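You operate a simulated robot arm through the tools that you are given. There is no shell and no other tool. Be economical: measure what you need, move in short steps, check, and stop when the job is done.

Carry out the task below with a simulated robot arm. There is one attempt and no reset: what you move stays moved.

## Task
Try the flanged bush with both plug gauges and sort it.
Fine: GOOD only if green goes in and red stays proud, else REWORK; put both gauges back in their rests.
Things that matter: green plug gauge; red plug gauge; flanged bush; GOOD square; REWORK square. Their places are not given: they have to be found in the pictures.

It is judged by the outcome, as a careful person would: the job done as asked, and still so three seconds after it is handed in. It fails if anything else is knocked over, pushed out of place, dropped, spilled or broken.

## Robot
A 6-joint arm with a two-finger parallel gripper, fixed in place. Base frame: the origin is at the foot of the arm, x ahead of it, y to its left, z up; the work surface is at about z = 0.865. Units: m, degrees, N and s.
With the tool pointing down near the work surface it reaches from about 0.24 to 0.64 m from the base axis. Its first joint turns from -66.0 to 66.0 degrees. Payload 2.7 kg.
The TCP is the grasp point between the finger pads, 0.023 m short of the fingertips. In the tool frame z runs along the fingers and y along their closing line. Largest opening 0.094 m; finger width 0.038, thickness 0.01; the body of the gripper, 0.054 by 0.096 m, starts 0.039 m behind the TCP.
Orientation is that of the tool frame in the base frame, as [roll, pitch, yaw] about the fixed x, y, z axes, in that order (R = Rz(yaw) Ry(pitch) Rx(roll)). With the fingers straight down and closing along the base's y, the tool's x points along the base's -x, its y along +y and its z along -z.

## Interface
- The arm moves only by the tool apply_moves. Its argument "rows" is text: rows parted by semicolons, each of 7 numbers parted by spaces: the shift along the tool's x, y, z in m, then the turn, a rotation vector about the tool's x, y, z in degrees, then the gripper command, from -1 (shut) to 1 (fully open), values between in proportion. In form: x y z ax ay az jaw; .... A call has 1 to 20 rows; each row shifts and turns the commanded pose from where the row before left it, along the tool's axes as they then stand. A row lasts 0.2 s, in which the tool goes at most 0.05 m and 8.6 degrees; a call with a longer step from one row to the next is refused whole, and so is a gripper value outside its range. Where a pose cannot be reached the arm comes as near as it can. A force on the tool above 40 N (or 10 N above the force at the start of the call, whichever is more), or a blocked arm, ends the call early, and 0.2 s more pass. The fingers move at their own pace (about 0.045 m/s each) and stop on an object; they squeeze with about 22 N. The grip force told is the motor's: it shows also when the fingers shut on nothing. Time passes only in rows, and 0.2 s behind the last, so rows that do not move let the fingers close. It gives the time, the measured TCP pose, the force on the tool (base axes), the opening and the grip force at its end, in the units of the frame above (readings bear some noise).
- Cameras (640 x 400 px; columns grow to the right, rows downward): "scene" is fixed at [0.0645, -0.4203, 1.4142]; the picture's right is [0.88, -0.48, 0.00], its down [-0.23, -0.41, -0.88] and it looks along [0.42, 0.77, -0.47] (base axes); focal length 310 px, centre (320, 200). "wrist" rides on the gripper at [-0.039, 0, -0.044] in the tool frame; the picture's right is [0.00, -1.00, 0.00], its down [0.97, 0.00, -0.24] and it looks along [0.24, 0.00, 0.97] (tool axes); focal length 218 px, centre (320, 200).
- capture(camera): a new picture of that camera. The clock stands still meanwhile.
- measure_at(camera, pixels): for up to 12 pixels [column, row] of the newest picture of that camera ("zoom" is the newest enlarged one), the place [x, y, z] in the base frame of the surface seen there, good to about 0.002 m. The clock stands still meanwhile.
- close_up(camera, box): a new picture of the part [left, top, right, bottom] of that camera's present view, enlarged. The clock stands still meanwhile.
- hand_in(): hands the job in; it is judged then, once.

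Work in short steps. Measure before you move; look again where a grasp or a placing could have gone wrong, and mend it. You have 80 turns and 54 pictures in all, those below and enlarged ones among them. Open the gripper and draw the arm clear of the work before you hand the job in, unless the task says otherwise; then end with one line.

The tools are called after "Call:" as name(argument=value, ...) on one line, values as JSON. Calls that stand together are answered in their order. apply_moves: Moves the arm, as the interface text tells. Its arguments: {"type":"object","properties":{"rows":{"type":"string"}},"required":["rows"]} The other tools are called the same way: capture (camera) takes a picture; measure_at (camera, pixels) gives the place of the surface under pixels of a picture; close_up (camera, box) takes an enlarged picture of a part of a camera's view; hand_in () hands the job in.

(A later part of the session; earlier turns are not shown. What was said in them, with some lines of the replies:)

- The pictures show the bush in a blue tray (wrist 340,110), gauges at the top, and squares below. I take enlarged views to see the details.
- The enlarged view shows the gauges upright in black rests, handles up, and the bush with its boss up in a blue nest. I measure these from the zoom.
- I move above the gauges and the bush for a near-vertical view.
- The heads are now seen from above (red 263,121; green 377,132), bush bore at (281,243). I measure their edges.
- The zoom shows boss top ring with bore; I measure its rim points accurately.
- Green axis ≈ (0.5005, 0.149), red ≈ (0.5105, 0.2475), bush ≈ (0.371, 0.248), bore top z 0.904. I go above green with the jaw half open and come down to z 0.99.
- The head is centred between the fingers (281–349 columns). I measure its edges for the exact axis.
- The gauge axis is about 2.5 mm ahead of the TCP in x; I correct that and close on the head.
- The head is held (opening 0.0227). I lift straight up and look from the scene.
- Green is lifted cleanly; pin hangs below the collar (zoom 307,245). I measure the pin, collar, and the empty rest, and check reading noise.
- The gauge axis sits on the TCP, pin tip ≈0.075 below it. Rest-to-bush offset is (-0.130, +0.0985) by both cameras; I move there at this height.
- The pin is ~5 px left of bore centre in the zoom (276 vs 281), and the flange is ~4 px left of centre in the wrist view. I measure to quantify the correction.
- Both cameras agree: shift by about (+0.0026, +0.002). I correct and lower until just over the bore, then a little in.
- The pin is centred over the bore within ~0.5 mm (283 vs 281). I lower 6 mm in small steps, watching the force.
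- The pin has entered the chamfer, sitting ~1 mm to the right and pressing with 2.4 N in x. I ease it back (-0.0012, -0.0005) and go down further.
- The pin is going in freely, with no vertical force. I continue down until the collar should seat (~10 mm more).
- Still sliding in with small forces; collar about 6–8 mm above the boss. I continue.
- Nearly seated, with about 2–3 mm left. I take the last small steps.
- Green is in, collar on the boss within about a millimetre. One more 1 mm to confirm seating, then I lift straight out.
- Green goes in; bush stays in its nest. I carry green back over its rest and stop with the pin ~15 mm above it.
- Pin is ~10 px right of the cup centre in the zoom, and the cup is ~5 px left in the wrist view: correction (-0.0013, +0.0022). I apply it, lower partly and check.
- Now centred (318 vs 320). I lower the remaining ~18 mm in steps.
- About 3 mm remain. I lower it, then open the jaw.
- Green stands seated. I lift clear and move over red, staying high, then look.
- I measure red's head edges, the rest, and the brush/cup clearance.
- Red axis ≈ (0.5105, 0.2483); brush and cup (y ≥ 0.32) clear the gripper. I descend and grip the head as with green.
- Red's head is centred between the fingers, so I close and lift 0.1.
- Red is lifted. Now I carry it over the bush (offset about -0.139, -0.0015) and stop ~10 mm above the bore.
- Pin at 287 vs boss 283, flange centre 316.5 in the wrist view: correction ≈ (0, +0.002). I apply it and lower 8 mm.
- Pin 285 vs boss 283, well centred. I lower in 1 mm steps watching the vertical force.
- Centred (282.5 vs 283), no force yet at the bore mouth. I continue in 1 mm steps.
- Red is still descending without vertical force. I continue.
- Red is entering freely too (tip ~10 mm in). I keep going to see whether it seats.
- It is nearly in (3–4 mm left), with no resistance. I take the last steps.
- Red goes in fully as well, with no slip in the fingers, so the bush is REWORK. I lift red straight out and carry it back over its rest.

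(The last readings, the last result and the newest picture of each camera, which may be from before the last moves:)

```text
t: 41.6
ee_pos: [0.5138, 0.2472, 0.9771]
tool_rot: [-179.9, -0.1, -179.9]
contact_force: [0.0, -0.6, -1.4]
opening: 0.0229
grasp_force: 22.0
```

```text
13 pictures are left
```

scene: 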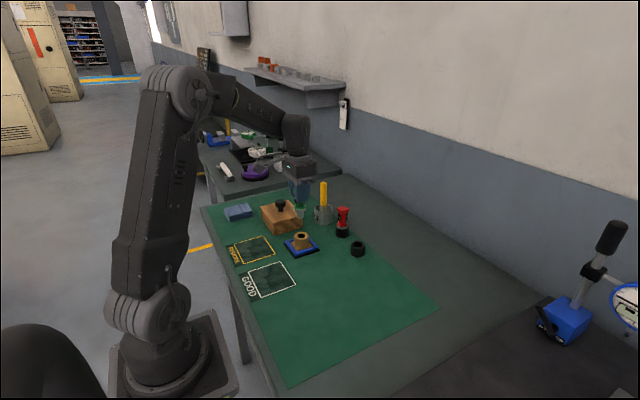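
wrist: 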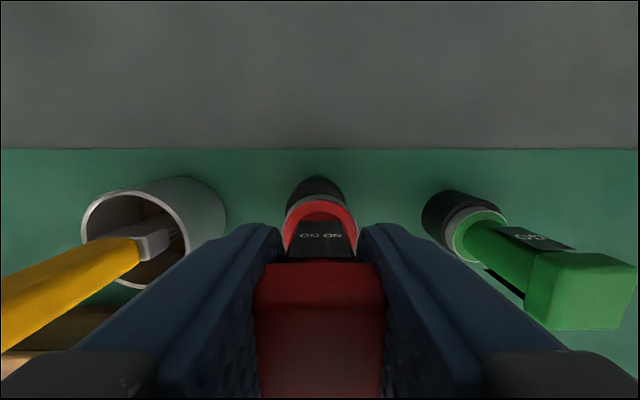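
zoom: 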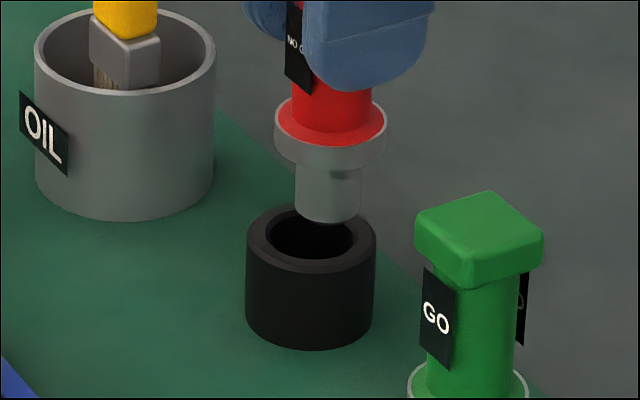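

Pin is at 329 vs cup 311 in the zoom, x reading 0.5138 vs 0.509 at pickup: correction (-0.004, +0.002). I apply it, lower 7 mm and check.

Call:
apply_moves(rows="0.004 0.002 0 0 0 0 -1;0 0 0 0 0 0 -1;0 0 0.004 0 0 0 -1;0 0 0.003 0 0 0 -1;0 0 0 0 0 0 -1")

Call:
close_up(camera="scene", box=[320, 203, 366, 243])

```text
t: 42.8
ee_pos: [0.5065, 0.2528, 0.9683]
tool_rot: [180.0, 0.0, 180.0]
contact_force: [0.2, 0.8, -1.6]
opening: 0.0226
grasp_force: 21.8
```

```text
10.00 times, centred on (343, 223) of scene
```

zoom: 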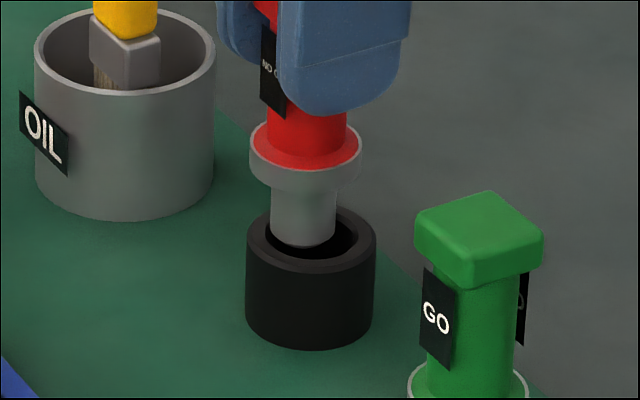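

It overshot: pin 303 vs cup 311, reading (0.5065, 0.2528) vs pickup (0.509, 0.2508). I correct by (+0.002, -0.0013) and settle.

Call:
apply_moves(rows="-0.002 -0.0013 0 0 0 0 -1;0 0 0 0 0 0 -1;0 0 0 0 0 0 -1;0 0 0.003 0 0 0 -1;0 0 0 0 0 0 -1")

Call:
close_up(camera="scene", box=[320, 203, 366, 243])

```text
t: 44.0
ee_pos: [0.5092, 0.2506, 0.967]
tool_rot: [-180.0, 0.0, 179.9]
contact_force: [-0.5, -0.7, -0.5]
opening: 0.0229
grasp_force: 22.0
```

```text
10.00 times, centred on (343, 223) of scene
```

zoom: 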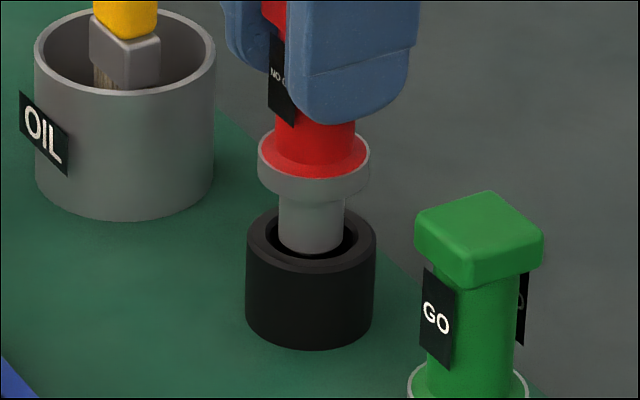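

Now centred (311.5 vs 311). I lower the remaining 20 mm.

Call:
apply_moves(rows="0 0 0.003 0 0 0 -1;0 0 0.003 0 0 0 -1;0 0 0.004 0 0 0 -1;0 0 0.004 0 0 0 -1;0 0 0.003 0 0 0 -1;0 0 0.0015 0 0 0 -1;0 0 0.001 0 0 0 -1;0 0 0 0 0 0 -1;0 0 0 0 0 0 -1")

Call:
close_up(camera="scene", box=[320, 203, 366, 243])

```text
t: 46.0
ee_pos: [0.5084, 0.2494, 0.9452]
tool_rot: [-180.0, 0.0, -180.0]
contact_force: [-0.1, 0.2, -1.3]
opening: 0.0225
grasp_force: 21.8
```

```text
10.00 times, centred on (343, 223) of scene
```

zoom: 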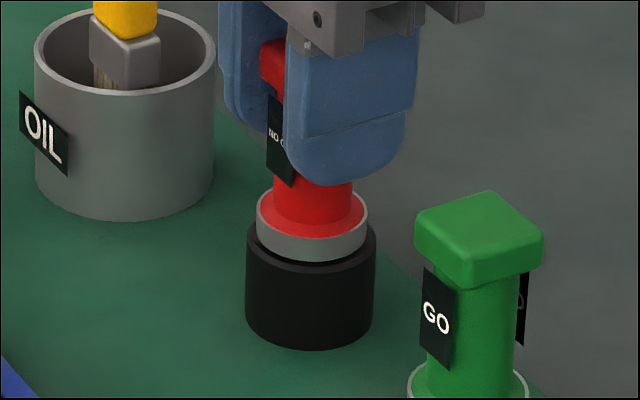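

Red is essentially seated. I press the last 0.5 mm, release, and lift.

Call:
apply_moves(rows="0 0 0.0007 0 0 0 -1;0 0 0 0 0 0 -0.4;0 0 0 0 0 0 0.1;0 0 0 0 0 0 0.1;0 0 0 0 0 0 0.1;0 0 -0.02 0 0 0 0.1;0 0 -0.04 0 0 0 0.1;0 0 -0.04 0 0 0 0.1;0 0 0 0 0 0 0.3")

Call:
close_up(camera="scene", box=[285, 190, 381, 260])

```text
t: 48.0
ee_pos: [0.5079, 0.2489, 1.0457]
tool_rot: [-180.0, 0.0, 180.0]
contact_force: [0.2, -0.5, -0.6]
opening: 0.0613
grasp_force: 0.2
```

```text
5.71 times, centred on (333, 225) of scene
```

zoom: 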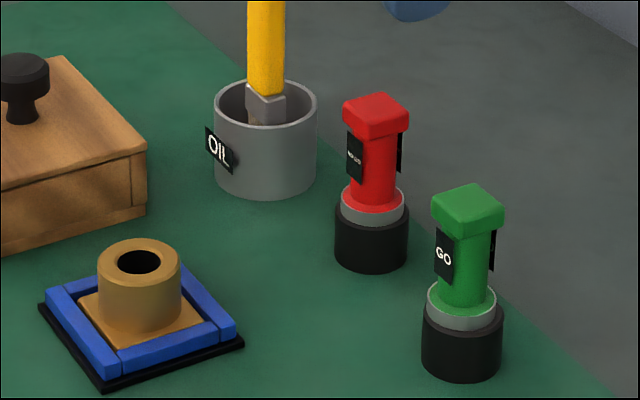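

Both gauges stand in their rests. Now I move over the bush, stopping at z ≈ 0.955 to check with the wrist camera.

Call:
apply_moves(rows="0.0343 0 0 0 0 0 0.3;0.0343 0 0 0 0 0 0.3;0.0343 0 0 0 0 0 0.3;0.0343 0 0 0 0 0 0.3;0 0 0.045 0 0 0 0.3;0 0 0.045 0 0 0 0.3;0 0 0 0 0 0 0.3;0 0 0 0 0 0 0.3")

Call:
capture(camera="wrist")

```text
t: 49.8
ee_pos: [0.3721, 0.251, 0.9571]
tool_rot: [-180.0, 0.0, -180.0]
contact_force: [-0.2, -0.8, -0.1]
opening: 0.0609
grasp_force: 0.0
```

```text
8 pictures are left
```

wrist: 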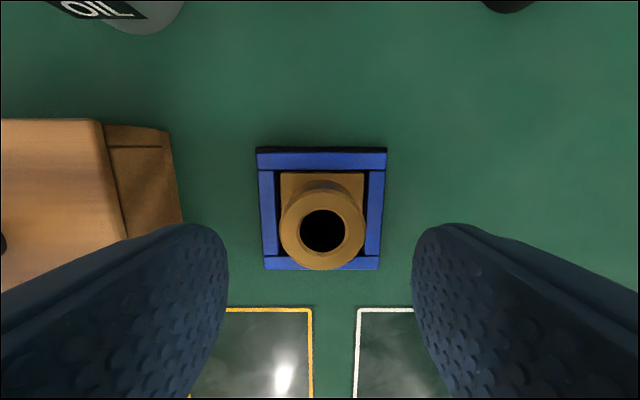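

The bore is centred between the fingers. I measure the REWORK frame edges, descend to grip the boss above the flange, and close.

Call:
measure_at(camera="wrist", pixels=[[260, 309], [312, 330], [358, 330], [322, 195], [282, 232], [363, 232], [322, 262], [322, 243]])

Call:
apply_moves(rows="0 0 0.03 0 0 0 0.3;0 0 0.015 0 0 0 0.3;0 0 0.0085 0 0 0 0.3;0 0 0 0 0 0 0.3;0 0 0 0 0 0 -1;0 0 0 0 0 0 -1;0 0 0 0 0 0 -1;0 0 0 0 0 0 -1")

```text
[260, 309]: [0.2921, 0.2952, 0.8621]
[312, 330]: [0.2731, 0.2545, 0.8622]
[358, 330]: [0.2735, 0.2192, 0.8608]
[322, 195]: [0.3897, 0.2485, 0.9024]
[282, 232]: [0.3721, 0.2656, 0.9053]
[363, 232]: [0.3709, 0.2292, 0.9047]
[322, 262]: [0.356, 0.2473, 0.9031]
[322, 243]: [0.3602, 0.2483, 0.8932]
```

```text
t: 51.6
ee_pos: [0.3709, 0.2509, 0.9005]
tool_rot: [180.0, -0.1, -179.9]
contact_force: [0.7, 0.6, -0.1]
opening: 0.0419
grasp_force: 21.6
```

Gripped (opening 0.0419). I lift gently and check it's held.

Call:
apply_moves(rows="0 0 -0.005 0 0 0 -1;0 0 -0.01 0 0 0 -1;0 0 -0.025 0 0 0 -1;0 0 -0.03 0 0 0 -1;0 0 0 0 0 0 -1")

Call:
close_up(camera="scene", box=[220, 180, 332, 270])

```text
t: 52.8
ee_pos: [0.3729, 0.2475, 0.9719]
tool_rot: [-179.9, 0.0, -179.9]
contact_force: [0.6, -0.4, -2.7]
opening: 0.0422
grasp_force: 21.7
```

```text
4.44 times, centred on (276, 225) of scene
```

zoom: 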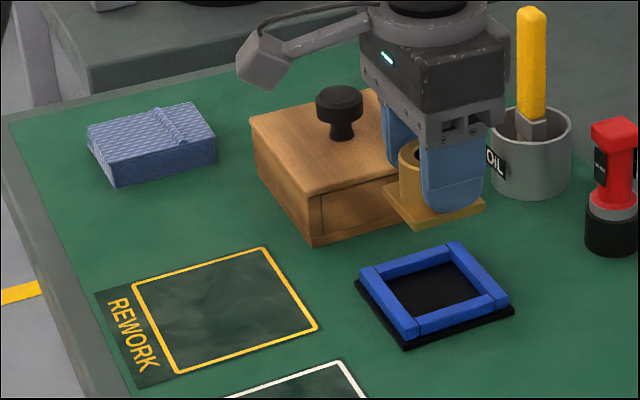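

The bush is lifted level out of the nest. I measure the REWORK frame corners.

Call:
measure_at(camera="zoom", pixels=[[134, 287], [263, 249], [316, 327], [179, 371], [225, 308], [430, 280], [445, 220], [480, 208]])

```text
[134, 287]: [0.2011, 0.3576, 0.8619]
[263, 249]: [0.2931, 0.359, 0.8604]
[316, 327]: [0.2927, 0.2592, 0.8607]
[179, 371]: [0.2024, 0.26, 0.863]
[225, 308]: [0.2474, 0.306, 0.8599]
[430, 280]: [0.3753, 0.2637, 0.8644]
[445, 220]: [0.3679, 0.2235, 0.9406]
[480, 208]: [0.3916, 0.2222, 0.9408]
```

REWORK centre ≈ (0.2475, 0.309). I move over it and lower to ~5 mm above the mat.

Call:
apply_moves(rows="0.04 0 0 0 0 0 -1;0.0282 0.02 0 0 0 0 -1;0.0282 0.02 0 0 0 0 -1;0.0281 0.02 0 0 0 0 -1;0 0 0 0 0 0 -1;0 0 0.03 0 0 0 -1;0 0 0.025 0 0 0 -1;0 0 0.012 0 0 0 -1;0 0 0 0 0 0 -1;0 0 0 0 0 0 -1")

Call:
close_up(camera="scene", box=[220, 215, 292, 275])

```text
t: 55.0
ee_pos: [0.2458, 0.3089, 0.9044]
tool_rot: [179.9, 0.0, 180.0]
contact_force: [-0.1, 0.3, -2.8]
opening: 0.0422
grasp_force: 21.2
```

```text
6.67 times, centred on (256, 245) of scene
```

zoom: 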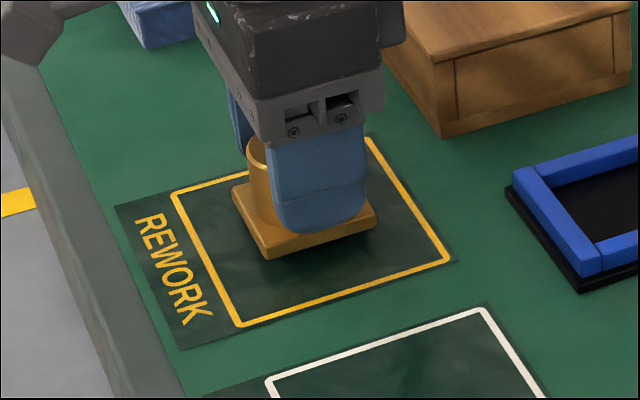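

The bush is over the REWORK square, with a few millimetres of gap. I lower in 1 mm steps until contact.

Call:
apply_moves(rows="0 0 0.0015 0 0 0 -1;0 0 0.0015 0 0 0 -1;0 0 0.001 0 0 0 -1;0 0 0.001 0 0 0 -1;0 0 0.001 0 0 0 -1;0 0 0 0 0 0 -1")

Call:
close_up(camera="scene", box=[220, 215, 292, 275])

```text
t: 56.4
ee_pos: [0.2459, 0.3092, 0.8986]
tool_rot: [-180.0, 0.0, -180.0]
contact_force: [-0.1, 0.0, -3.6]
opening: 0.042
grasp_force: 22.4
```

```text
6.67 times, centred on (256, 245) of scene
```

zoom: 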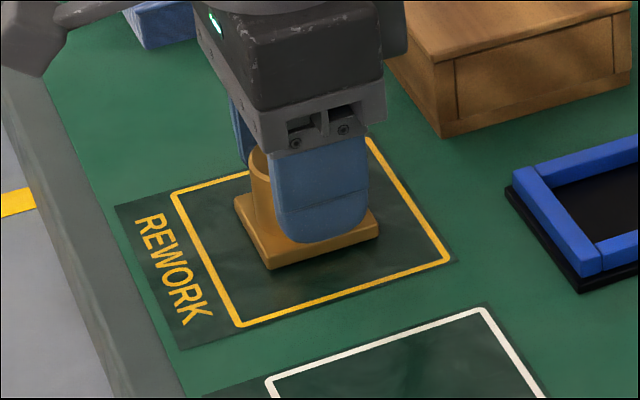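

It is about at the mat, but the force still shows the bush's weight. I lower 2 mm more to confirm contact.

Call:
apply_moves(rows="0 0 0.001 0 0 0 -1;0 0 0 0 0 0 -1")

Call:
apply_moves(rows="0 0 0.001 0 0 0 -1;0 0 0 0 0 0 -1")

```text
t: 57.0
ee_pos: [0.2451, 0.3089, 0.8974]
tool_rot: [179.9, -0.1, -180.0]
contact_force: [0.0, -0.1, -2.9]
opening: 0.0422
grasp_force: 22.1
```

```text
t: 57.6
ee_pos: [0.2468, 0.3104, 0.8963]
tool_rot: [-180.0, 0.0, -180.0]
contact_force: [1.0, 0.1, -1.9]
opening: 0.0421
grasp_force: 21.8
```

Force is easing; I take one more millimetre at a time.

Call:
apply_moves(rows="0 0 0.001 0 0 0 -1;0 0 0 0 0 0 -1;0 0 0 0 0 0 -1")

Call:
close_up(camera="scene", box=[235, 225, 283, 265])

```text
t: 58.4
ee_pos: [0.2455, 0.3096, 0.8948]
tool_rot: [-180.0, -0.1, 180.0]
contact_force: [0.2, -0.5, -3.0]
opening: 0.0419
grasp_force: 21.8
```

```text
10.00 times, centred on (259, 245) of scene
```

zoom: 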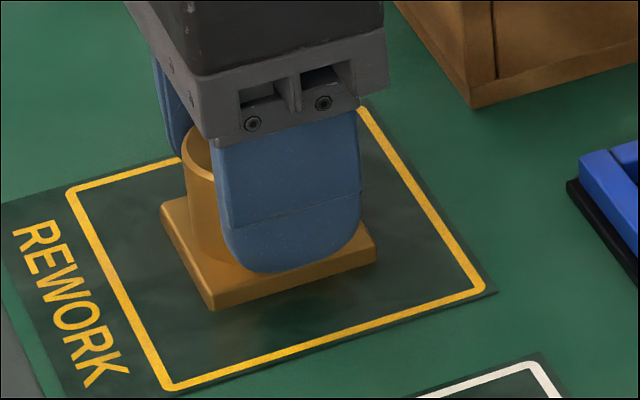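

I measure the flange's top, lower side edge and the mat beside it to find the gap.

Call:
measure_at(camera="zoom", pixels=[[200, 270], [218, 286], [300, 280], [214, 304], [290, 284], [300, 290], [214, 320], [360, 255]])

```text
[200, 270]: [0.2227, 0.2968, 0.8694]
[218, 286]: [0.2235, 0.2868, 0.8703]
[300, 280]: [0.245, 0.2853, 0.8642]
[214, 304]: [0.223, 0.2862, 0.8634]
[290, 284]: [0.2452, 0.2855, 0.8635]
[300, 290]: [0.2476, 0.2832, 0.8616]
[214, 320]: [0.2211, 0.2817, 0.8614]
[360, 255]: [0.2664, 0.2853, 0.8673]
```

About 1 mm of gap remains. I lower 0.5 mm at a time to touch.

Call:
apply_moves(rows="0 0 0.0007 0 0 0 -1;0 0 0 0 0 0 -1;0 0 0.0005 0 0 0 -1;0 0 0 0 0 0 -1;0 0 0 0 0 0 -1")

```text
t: 59.6
ee_pos: [0.246, 0.3104, 0.8956]
tool_rot: [180.0, 0.1, -179.9]
contact_force: [2.3, -4.9, 11.4]
opening: 0.0418
grasp_force: 21.7
```

Contact (11 N upward): the bush stands on the mat. I back off 0.4 mm to relieve the force, release, and draw up.

Call:
apply_moves(rows="0 0 -0.0005 0 0 0 -1;0 0 0 0 0 0 -1;0 0 0 0 0 0 0;0 0 0 0 0 0 0.3;0 0 0 0 0 0 0.3;0 0 0 0 0 0 0.3")

Call:
apply_moves(rows="0 0 -0.01 0 0 0 0.3;0 0 -0.03 0 0 0 0.3;0 0 -0.045 0 0 0 0.3;0 0 -0.045 0 0 0 0.3;0 0 -0.045 0 0 0 0.3;0 0 -0.045 0 0 0 0.3;0 0 0 0 0 0 0.3;0 0 0 0 0 0 0.3")

Call:
close_up(camera="scene", box=[215, 170, 391, 280])

```text
t: 61.0
ee_pos: [0.2458, 0.3108, 0.8937]
tool_rot: [180.0, 0.0, -180.0]
contact_force: [0.4, 0.7, 0.1]
opening: 0.0612
grasp_force: 0.1
```

```text
t: 62.8
ee_pos: [0.2479, 0.3065, 1.1138]
tool_rot: [-180.0, 0.0, -180.0]
contact_force: [0.5, 0.6, 0.2]
opening: 0.061
grasp_force: 0.0
```

```text
3.64 times, centred on (303, 225) of scene
```

zoom: 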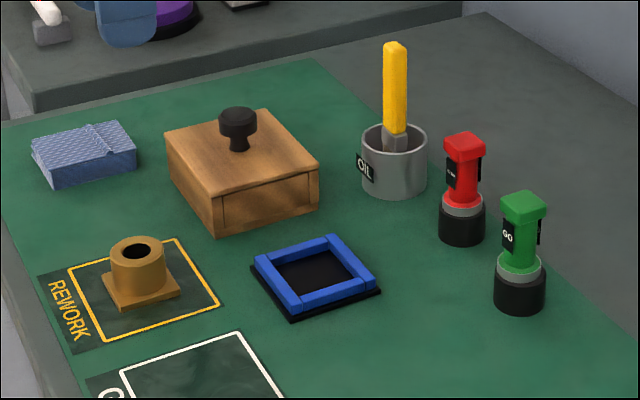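

The bush stands in REWORK, both gauges are in their rests, and the arm is clear with the gripper open. I hand in.

Call:
hand_in()

```text
The job is handed in.
```

Both the green and red gauges went into the bush, so I put it in the REWORK square; both gauges are back in their rests and the job is handed in.
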